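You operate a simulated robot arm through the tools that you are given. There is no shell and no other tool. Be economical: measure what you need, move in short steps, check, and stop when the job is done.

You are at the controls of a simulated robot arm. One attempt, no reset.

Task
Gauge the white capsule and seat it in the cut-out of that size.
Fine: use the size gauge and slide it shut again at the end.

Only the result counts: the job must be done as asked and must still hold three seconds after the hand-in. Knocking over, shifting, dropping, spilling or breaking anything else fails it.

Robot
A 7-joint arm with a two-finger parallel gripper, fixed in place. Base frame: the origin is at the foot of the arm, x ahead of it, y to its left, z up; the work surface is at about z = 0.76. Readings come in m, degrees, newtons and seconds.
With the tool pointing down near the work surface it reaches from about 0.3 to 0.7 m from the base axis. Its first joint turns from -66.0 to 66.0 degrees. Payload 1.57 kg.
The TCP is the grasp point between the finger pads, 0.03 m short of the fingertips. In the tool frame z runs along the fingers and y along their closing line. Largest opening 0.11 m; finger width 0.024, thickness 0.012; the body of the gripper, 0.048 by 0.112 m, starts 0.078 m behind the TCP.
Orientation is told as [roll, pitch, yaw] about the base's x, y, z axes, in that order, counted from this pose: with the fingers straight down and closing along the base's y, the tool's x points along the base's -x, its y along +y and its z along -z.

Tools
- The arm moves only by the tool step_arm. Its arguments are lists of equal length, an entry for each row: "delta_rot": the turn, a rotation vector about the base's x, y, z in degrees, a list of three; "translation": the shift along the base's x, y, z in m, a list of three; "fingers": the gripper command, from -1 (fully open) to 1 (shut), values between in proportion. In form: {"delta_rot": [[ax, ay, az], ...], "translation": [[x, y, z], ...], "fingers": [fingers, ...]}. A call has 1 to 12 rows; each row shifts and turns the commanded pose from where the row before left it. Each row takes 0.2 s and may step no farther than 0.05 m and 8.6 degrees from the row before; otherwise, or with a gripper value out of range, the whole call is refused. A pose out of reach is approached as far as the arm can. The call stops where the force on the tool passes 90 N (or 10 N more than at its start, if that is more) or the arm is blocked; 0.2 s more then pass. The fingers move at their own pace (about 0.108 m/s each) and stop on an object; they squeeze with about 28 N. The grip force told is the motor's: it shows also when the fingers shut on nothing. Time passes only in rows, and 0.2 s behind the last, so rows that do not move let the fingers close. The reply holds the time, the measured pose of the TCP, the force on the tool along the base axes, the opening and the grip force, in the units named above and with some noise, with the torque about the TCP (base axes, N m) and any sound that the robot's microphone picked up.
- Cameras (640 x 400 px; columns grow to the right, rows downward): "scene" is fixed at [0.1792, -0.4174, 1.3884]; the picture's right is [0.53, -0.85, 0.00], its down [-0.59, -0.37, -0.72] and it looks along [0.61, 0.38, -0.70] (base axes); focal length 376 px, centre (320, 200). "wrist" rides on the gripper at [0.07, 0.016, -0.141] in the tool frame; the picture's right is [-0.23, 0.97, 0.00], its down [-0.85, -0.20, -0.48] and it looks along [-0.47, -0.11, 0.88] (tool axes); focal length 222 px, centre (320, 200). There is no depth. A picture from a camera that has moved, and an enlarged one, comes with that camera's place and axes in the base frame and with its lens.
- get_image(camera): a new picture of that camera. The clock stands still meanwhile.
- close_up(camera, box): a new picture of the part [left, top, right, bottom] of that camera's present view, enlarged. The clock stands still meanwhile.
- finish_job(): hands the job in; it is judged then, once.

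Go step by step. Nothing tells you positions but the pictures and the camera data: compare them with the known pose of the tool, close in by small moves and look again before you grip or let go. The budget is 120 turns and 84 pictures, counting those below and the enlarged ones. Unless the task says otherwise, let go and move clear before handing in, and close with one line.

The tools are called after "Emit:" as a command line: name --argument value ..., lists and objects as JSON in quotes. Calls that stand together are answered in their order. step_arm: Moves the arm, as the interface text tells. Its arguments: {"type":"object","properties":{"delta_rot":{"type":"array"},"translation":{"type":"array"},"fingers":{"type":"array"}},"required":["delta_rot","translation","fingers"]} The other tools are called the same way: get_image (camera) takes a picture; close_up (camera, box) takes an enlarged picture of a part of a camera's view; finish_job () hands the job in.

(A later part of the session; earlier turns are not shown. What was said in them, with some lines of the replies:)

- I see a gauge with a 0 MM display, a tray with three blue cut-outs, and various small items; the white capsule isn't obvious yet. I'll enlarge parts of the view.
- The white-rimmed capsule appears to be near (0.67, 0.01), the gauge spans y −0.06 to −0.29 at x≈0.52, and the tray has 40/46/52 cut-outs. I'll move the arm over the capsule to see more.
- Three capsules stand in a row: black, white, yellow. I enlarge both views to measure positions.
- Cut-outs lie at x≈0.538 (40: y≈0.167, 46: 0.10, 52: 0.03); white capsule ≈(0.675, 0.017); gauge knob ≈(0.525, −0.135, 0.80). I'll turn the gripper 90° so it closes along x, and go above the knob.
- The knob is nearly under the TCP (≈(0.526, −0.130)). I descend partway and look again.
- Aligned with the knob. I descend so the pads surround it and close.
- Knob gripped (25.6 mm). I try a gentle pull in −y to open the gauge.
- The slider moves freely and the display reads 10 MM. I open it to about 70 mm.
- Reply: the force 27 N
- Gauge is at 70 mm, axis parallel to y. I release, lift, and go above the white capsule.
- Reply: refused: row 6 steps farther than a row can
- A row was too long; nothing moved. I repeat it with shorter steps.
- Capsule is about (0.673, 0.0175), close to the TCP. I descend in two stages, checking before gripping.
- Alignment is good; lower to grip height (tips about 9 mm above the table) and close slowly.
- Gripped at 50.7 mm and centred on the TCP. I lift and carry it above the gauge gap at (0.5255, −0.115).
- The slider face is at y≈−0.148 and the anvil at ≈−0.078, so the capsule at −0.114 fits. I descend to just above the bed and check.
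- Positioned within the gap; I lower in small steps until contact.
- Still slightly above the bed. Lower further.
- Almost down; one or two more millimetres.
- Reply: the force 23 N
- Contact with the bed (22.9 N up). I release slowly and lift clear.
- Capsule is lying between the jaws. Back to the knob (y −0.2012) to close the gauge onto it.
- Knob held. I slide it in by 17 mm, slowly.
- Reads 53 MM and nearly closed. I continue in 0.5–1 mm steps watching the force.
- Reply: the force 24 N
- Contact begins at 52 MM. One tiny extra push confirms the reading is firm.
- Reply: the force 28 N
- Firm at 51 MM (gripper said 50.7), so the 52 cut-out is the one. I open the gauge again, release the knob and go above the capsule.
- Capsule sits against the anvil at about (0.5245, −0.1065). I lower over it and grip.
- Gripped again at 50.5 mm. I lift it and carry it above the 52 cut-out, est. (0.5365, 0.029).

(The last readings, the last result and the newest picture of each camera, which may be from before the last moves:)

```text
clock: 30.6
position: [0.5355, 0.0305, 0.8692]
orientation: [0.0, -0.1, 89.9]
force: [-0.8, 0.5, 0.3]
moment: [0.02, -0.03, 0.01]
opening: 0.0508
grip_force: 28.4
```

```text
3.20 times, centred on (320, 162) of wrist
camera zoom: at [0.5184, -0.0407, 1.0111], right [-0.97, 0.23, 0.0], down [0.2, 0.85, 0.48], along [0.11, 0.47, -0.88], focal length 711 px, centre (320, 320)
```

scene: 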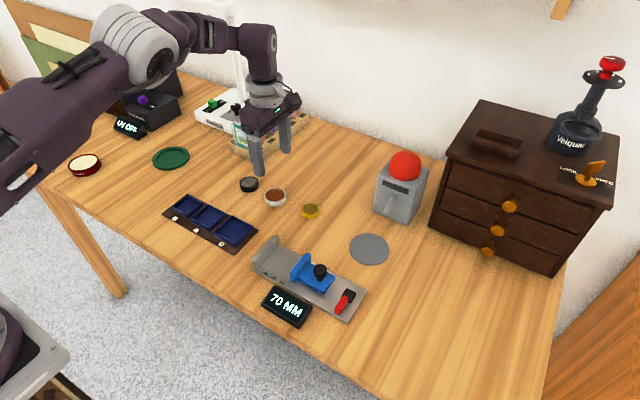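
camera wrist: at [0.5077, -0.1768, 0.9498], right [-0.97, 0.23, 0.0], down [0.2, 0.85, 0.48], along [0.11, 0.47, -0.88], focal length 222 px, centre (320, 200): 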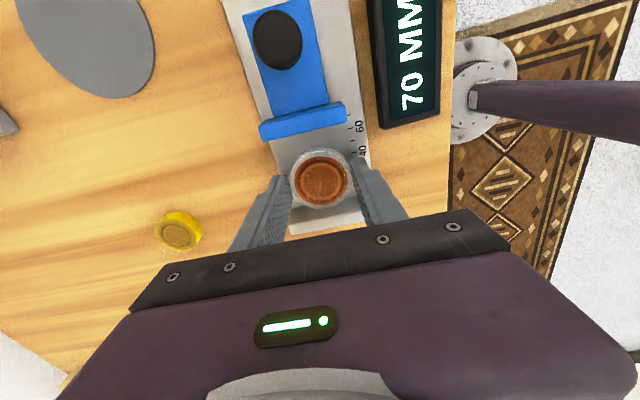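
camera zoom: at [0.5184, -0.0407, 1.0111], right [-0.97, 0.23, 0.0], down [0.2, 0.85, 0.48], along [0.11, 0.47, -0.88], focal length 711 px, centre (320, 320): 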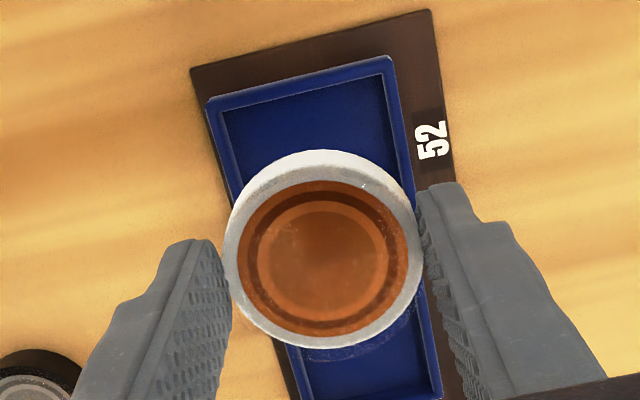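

Capsule is near the 52 cut-out. I zoom in more to measure the tray corners precisely.

Emit:
close_up --camera "scene" --box '[208, 210, 264, 245]'

Emit:
close_up --camera "scene" --box '[200, 185, 256, 220]'

```text
11.43 times, centred on (236, 228) of scene
camera zoom: at [0.1792, -0.4173, 1.3884], right [0.53, -0.85, 0.0], down [-0.59, -0.37, -0.72], along [0.61, 0.38, -0.7], focal length 4298 px, centre (1280, -114)
```

zoom: 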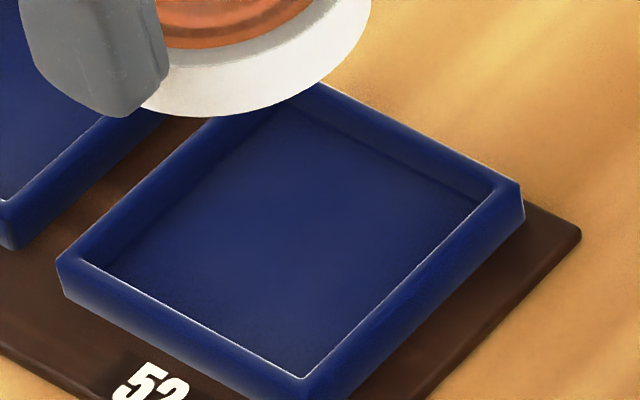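

```text
11.43 times, centred on (228, 202) of scene
camera zoom: at [0.1792, -0.4173, 1.3884], right [0.53, -0.85, 0.0], down [-0.59, -0.37, -0.72], along [0.61, 0.38, -0.7], focal length 4298 px, centre (1371, 171)
```

zoom: 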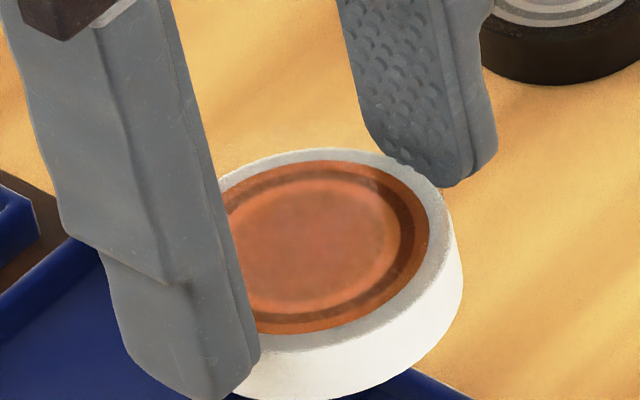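

Estimates put the tray centre within ~2 mm of the capsule. I lower to just above the rim, shift slightly, and compare again with little parallax.

Emit:
step_arm --delta_rot '[[0, 0, 0], [0, 0, 0], [0, 0, 0]]' --translation '[[0.0005, -0.001, -0.025], [0, 0, -0.022], [0, 0, 0]]' --fingers '[0.6, 0.6, 0.6]'

Emit:
close_up --camera "scene" --box '[200, 200, 264, 240]'

Emit:
close_up --camera "wrist" --box '[240, 110, 400, 210]'

```text
clock: 31.4
position: [0.5357, 0.0292, 0.8222]
orientation: [0.0, 0.0, 90.0]
force: [0.1, 0.7, -0.4]
moment: [-0.01, 0.01, 0.0]
opening: 0.0508
grip_force: 28.4
```

```text
10.00 times, centred on (232, 220) of scene
camera zoom: at [0.1792, -0.4173, 1.3884], right [0.53, -0.85, 0.0], down [-0.59, -0.37, -0.72], along [0.61, 0.38, -0.7], focal length 3760 px, centre (1200, 0)
```

zoom: 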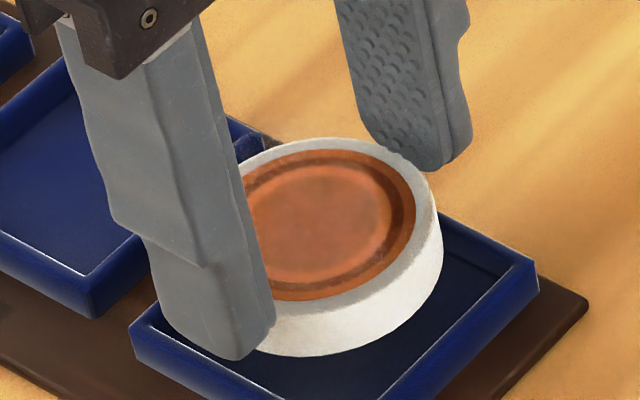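

```text
4.00 times, centred on (320, 160) of wrist
camera zoom: at [0.5194, -0.0414, 0.9627], right [-0.97, 0.23, 0.0], down [0.2, 0.86, 0.48], along [0.11, 0.47, -0.88], focal length 888 px, centre (320, 360)
```

zoom: 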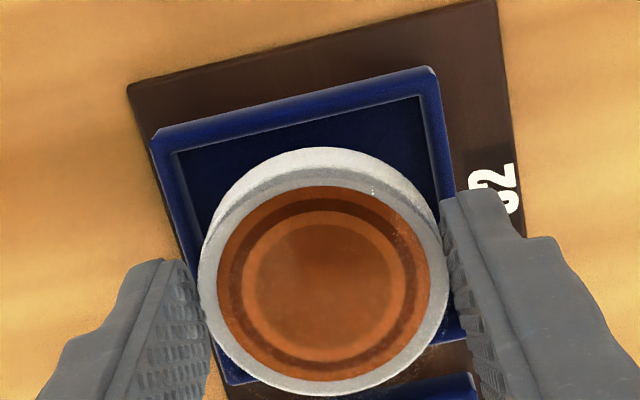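

Both views agree to within about 1 mm, inside the clearance (~1.7 mm). I lower in small steps into the cut-out, watching force.

Emit:
step_arm --delta_rot '[[0, 0, 0], [0, 0, 0], [0, 0, 0], [0, 0, 0]]' --translation '[[0.0004, 0.0004, -0.004], [0, 0, -0.004], [0, 0, -0.003], [0, 0, 0]]' --fingers '[0.6, 0.6, 0.6, 0.6]'

Emit:
close_up --camera "scene" --box '[200, 200, 264, 240]'

Emit:
close_up --camera "wrist" --box '[240, 110, 400, 210]'

```text
clock: 32.4
position: [0.5359, 0.0279, 0.8113]
orientation: [0.0, 0.0, 89.9]
force: [0.3, 0.3, -0.9]
moment: [0.01, -0.02, -0.05]
opening: 0.0507
grip_force: 28.6
```

```text
10.00 times, centred on (232, 220) of scene
camera zoom: at [0.1792, -0.4174, 1.3884], right [0.53, -0.85, 0.0], down [-0.59, -0.37, -0.72], along [0.61, 0.38, -0.7], focal length 3760 px, centre (1200, 0)
```

zoom: 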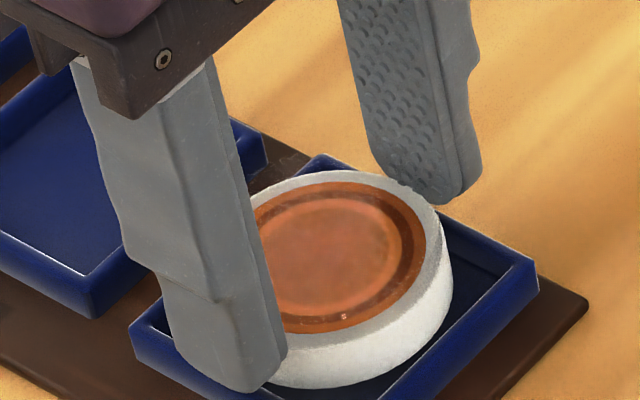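

```text
4.00 times, centred on (320, 160) of wrist
camera zoom: at [0.5196, -0.0421, 0.9523], right [-0.97, 0.23, 0.0], down [0.2, 0.85, 0.48], along [0.11, 0.47, -0.88], focal length 888 px, centre (320, 360)
```

zoom: 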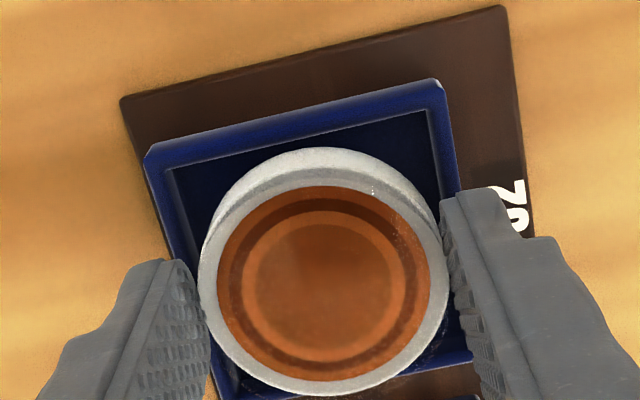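

Slightly short in +y (~1 mm). I correct and go down in small steps.

Emit:
step_arm --delta_rot '[[0, 0, 0], [0, 0, 0], [0, 0, 0], [0, 0, 0]]' --translation '[[0.0004, 0.001, 0], [0, 0, -0.0015], [0, 0, -0.0015], [0, 0, 0]]' --fingers '[0.6, 0.6, 0.6, 0.6]'

```text
clock: 33.4
position: [0.5378, 0.029, 0.807]
orientation: [0.0, -0.1, 90.0]
force: [-0.5, 0.4, -0.2]
moment: [-0.01, 0.02, 0.03]
opening: 0.0506
grip_force: 28.0
```

Emit:
step_arm --delta_rot '[[0, 0, 0], [0, 0, 0], [0, 0, 0]]' --translation '[[0, 0, -0.001], [0, 0, -0.001], [0, 0, 0]]' --fingers '[0.6, 0.6, 0.6]'

Emit:
close_up --camera "scene" --box '[200, 200, 264, 240]'

Emit:
close_up --camera "wrist" --box '[240, 110, 400, 210]'

```text
clock: 34.2
position: [0.5367, 0.0294, 0.8062]
orientation: [-0.1, 0.0, 90.0]
force: [-2.2, -1.5, 8.3]
moment: [-0.04, 0.09, 0.02]
opening: 0.0506
grip_force: 27.9
```

```text
10.00 times, centred on (232, 220) of scene
camera zoom: at [0.179, -0.4174, 1.3884], right [0.53, -0.85, 0.0], down [-0.59, -0.37, -0.72], along [0.61, 0.38, -0.7], focal length 3760 px, centre (1200, 0)
```

zoom: 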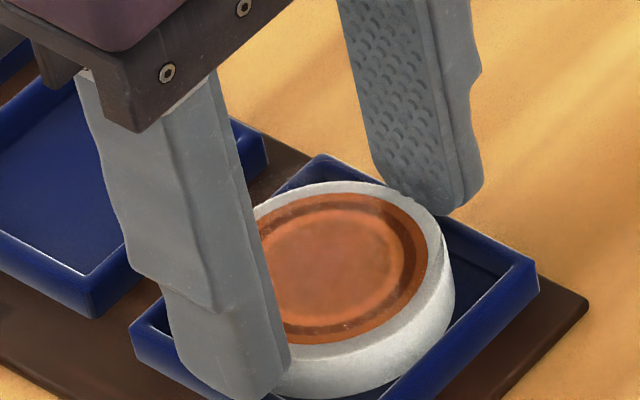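

```text
4.00 times, centred on (320, 160) of wrist
camera zoom: at [0.5203, -0.0411, 0.9476], right [-0.97, 0.23, 0.0], down [0.2, 0.86, 0.48], along [0.11, 0.47, -0.88], focal length 888 px, centre (320, 360)
```

zoom: 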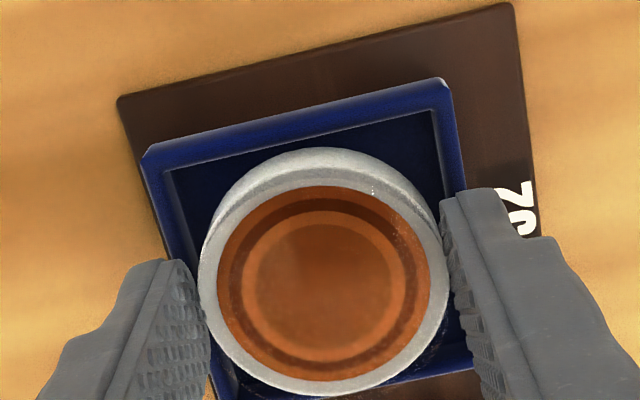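

Contact with about 8 N at the expected floor height. I release gently and lift a little.

Emit:
step_arm --delta_rot '[[0, 0, 0], [0, 0, 0], [0, 0, 0], [0, 0, 0], [0, 0, 0], [0, 0, 0], [0, 0, 0]]' --translation '[[0, 0, 0.0003], [0, 0, 0], [0, 0, 0], [0, 0, 0.02], [0, 0, 0.03], [0, 0, 0.03], [0, 0, 0]]' --fingers '[0, -0.1, -0.3, -0.3, -0.3, -0.3, -0.3]'

Emit:
close_up --camera "scene" --box '[200, 200, 264, 240]'

Emit:
close_up --camera "wrist" --box '[240, 110, 400, 210]'

```text
clock: 35.8
position: [0.5346, 0.027, 0.8851]
orientation: [0.1, 0.0, 89.9]
force: [1.0, 0.4, 0.5]
moment: [0.01, 0.04, 0.01]
opening: 0.0715
grip_force: 0.1
```

```text
10.00 times, centred on (232, 220) of scene
camera zoom: at [0.1792, -0.4174, 1.3884], right [0.53, -0.85, 0.0], down [-0.59, -0.37, -0.72], along [0.61, 0.38, -0.7], focal length 3760 px, centre (1200, 0)
```

zoom: 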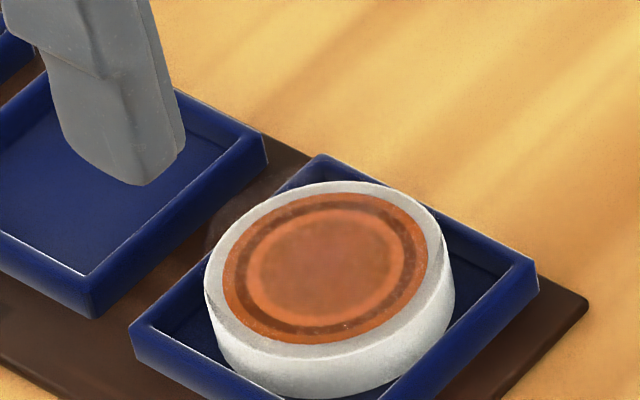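

```text
4.00 times, centred on (320, 160) of wrist
camera zoom: at [0.5183, -0.0433, 1.0273], right [-0.97, 0.23, 0.0], down [0.2, 0.85, 0.48], along [0.11, 0.47, -0.88], focal length 888 px, centre (320, 360)
```

zoom: 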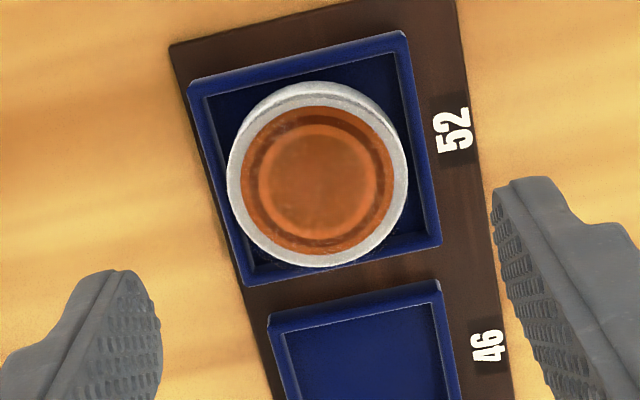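

It appears inside. I check it is fully down and level.

Emit:
close_up --camera "scene" --box '[208, 210, 264, 245]'

```text
11.43 times, centred on (236, 228) of scene
camera zoom: at [0.1792, -0.4174, 1.3884], right [0.53, -0.85, 0.0], down [-0.59, -0.37, -0.72], along [0.61, 0.38, -0.7], focal length 4298 px, centre (1280, -114)
```

zoom: 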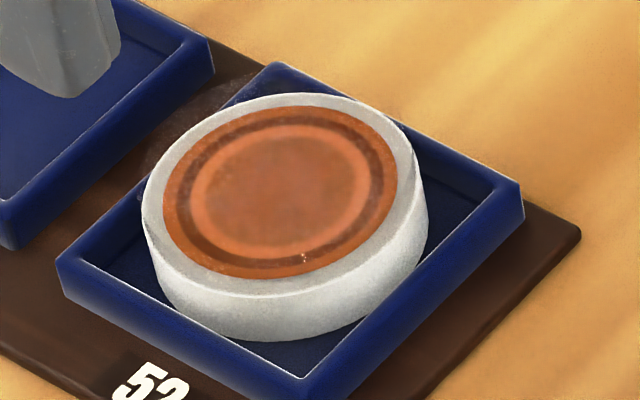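

The capsule sits inside all four walls, flush on the floor. Now I return to the knob to slide the gauge shut.

Emit:
step_arm --delta_rot '[[0, 0, 0], [0, 0, 0], [0, 0, 0], [0, 0, 0], [0, 0, 0], [0, 0, 0], [0, 0, 0]]' --translation '[[-0.002, -0.0458, 0], [-0.002, -0.0458, 0], [-0.002, -0.0458, 0], [-0.002, -0.0458, 0], [-0.002, -0.0458, 0], [0, 0, -0.03], [0, 0, 0]]' --fingers '[0, 0, 0, 0, 0, 0, 0]'

Emit:
get_image --camera "wrist"

```text
clock: 37.4
position: [0.528, -0.1996, 0.8556]
orientation: [0.0, 0.0, 89.9]
force: [-0.1, -0.5, 0.8]
moment: [0.01, -0.02, 0.0]
opening: 0.0552
grip_force: 0.2
```

```text
29 pictures are left
camera wrist: at [0.5105, -0.2708, 0.9969], right [-0.97, 0.23, 0.0], down [0.2, 0.85, 0.48], along [0.11, 0.47, -0.88], focal length 222 px, centre (320, 200)
```

wrist: 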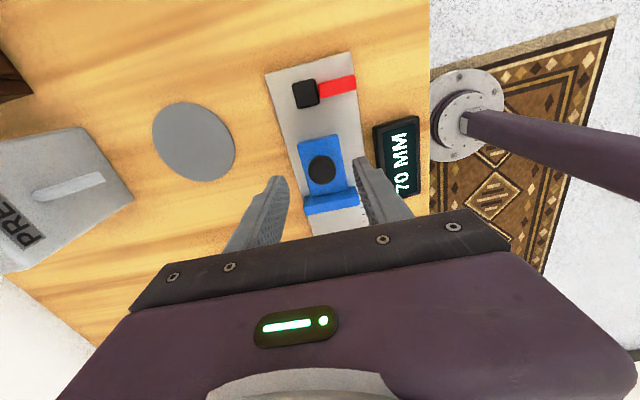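

Aligned with the knob. Descend, grip, and push it closed most of the way.

Emit:
step_arm --delta_rot '[[0, 0, 0], [0, 0, 0], [0, 0, 0], [0, 0, 0], [0, 0, 0], [0, 0, 0]]' --translation '[[-0.0015, -0.001, -0.018], [0, 0, -0.0185], [0, 0, 0], [0, 0, 0], [0, 0, 0], [0, 0, 0]]' --fingers '[0, 0, 0, 1, 1, 1]'

```text
clock: 38.8
position: [0.5266, -0.2016, 0.8185]
orientation: [-0.1, 0.0, 89.9]
force: [6.3, -0.8, -5.7]
moment: [-0.17, -0.12, -0.03]
opening: 0.0253
grip_force: 36.3
```

Emit:
step_arm --delta_rot '[[0, 0, 0], [0, 0, 0], [0, 0, 0], [0, 0, 0], [0, 0, 0], [0, 0, 0], [0, 0, 0]]' --translation '[[0, 0.012, 0], [0, 0.012, 0], [0, 0.012, 0], [0, 0.012, 0], [0, 0.012, 0], [0, 0.006, 0], [0, 0, 0]]' --fingers '[1, 1, 1, 1, 1, 1, 1]'

Emit:
close_up --camera "scene" --box '[230, 200, 390, 340]'

```text
clock: 40.4
position: [0.5259, -0.1339, 0.8198]
orientation: [0.1, 0.0, 90.0]
force: [5.1, 0.0, -18.6]
moment: [-0.45, -0.08, 0.01]
opening: 0.0254
grip_force: 36.4
```

```text
2.86 times, centred on (310, 270) of scene
camera zoom: at [0.1796, -0.4174, 1.3883], right [0.53, -0.85, 0.0], down [-0.59, -0.37, -0.72], along [0.61, 0.38, -0.7], focal length 1074 px, centre (349, 0)
```

zoom: 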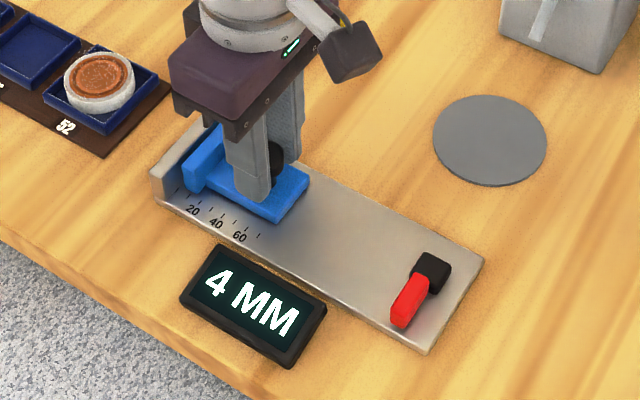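

Reads 4 MM; I push the last millimetres in small steps.

Emit:
step_arm --delta_rot '[[0, 0, 0], [0, 0, 0], [0, 0, 0], [0, 0, 0], [0, 0, 0], [0, 0, 0]]' --translation '[[0, 0.001, -0.0005], [0, 0.001, 0], [0, 0.001, 0], [0, 0.001, 0], [0, 0.0005, 0], [0, 0, 0]]' --fingers '[1, 1, 1, 1, 1, 1]'

Emit:
close_up --camera "scene" --box '[230, 200, 390, 340]'

```text
clock: 41.8
position: [0.5263, -0.1313, 0.8202]
orientation: [0.0, -0.1, 90.0]
force: [13.2, -2.9, -14.2]
moment: [0.03, -0.3, -0.05]
opening: 0.0251
grip_force: 37.1
```

```text
2.86 times, centred on (310, 270) of scene
camera zoom: at [0.1797, -0.4175, 1.3883], right [0.53, -0.85, 0.0], down [-0.59, -0.37, -0.72], along [0.61, 0.38, -0.7], focal length 1074 px, centre (349, 0)
```

zoom: 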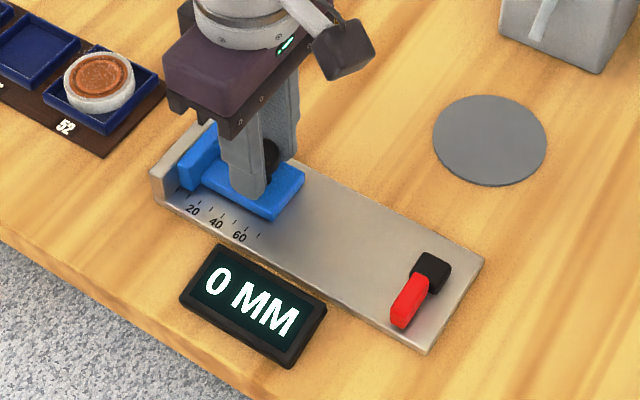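

Gauge reads 0 MM. I release and lift straight away.

Emit:
step_arm --delta_rot '[[0, 0, 0], [0, 0, 0], [0, 0, 0], [0, 0, 0], [0, 0, 0], [0, 0, 0], [0, 0, 0]]' --translation '[[0, 0, 0], [0, 0, 0], [0, 0, 0], [0, 0, 0.035], [0, 0, 0.045], [0, 0, 0.045], [0, 0, 0]]' --fingers '[0.3, 0, 0, 0, 0, 0, 0]'

Emit:
get_image --camera "scene"

Emit:
close_up --camera "scene" --box '[160, 180, 320, 330]'

```text
clock: 43.4
position: [0.5254, -0.1308, 0.9458]
orientation: [-0.1, 0.1, 90.1]
force: [0.0, 0.9, -0.1]
moment: [0.0, 0.0, 0.0]
opening: 0.0548
grip_force: 0.1
```

```text
26 pictures are left
```

scene: 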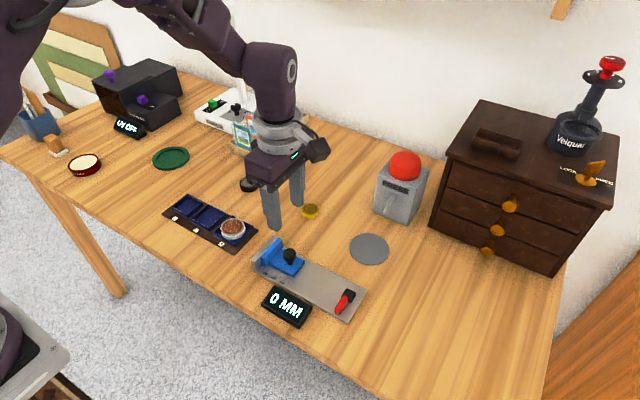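

```text
2.67 times, centred on (240, 255) of scene
camera zoom: at [0.1792, -0.4173, 1.3884], right [0.53, -0.85, 0.0], down [-0.59, -0.37, -0.72], along [0.61, 0.38, -0.7], focal length 1003 px, centre (533, 53)
```

zoom: 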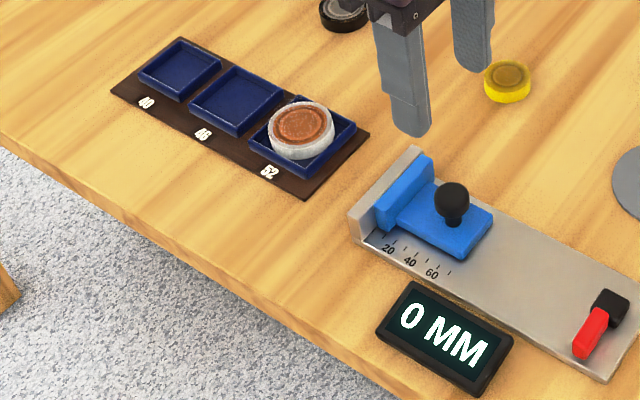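

The gauge reads 0 MM shut, the white capsule rests in the 52 cut-out, nothing else has moved, and the gripper is clear. I hand in.

Emit:
finish_job

```text
The job is handed in.
```

The white capsule measured 51 mm on the gauge, so I seated it in the 52 cut-out and slid the gauge shut again to 0 MM. It lay level inside all four walls in the pictures, and the job is handed in.
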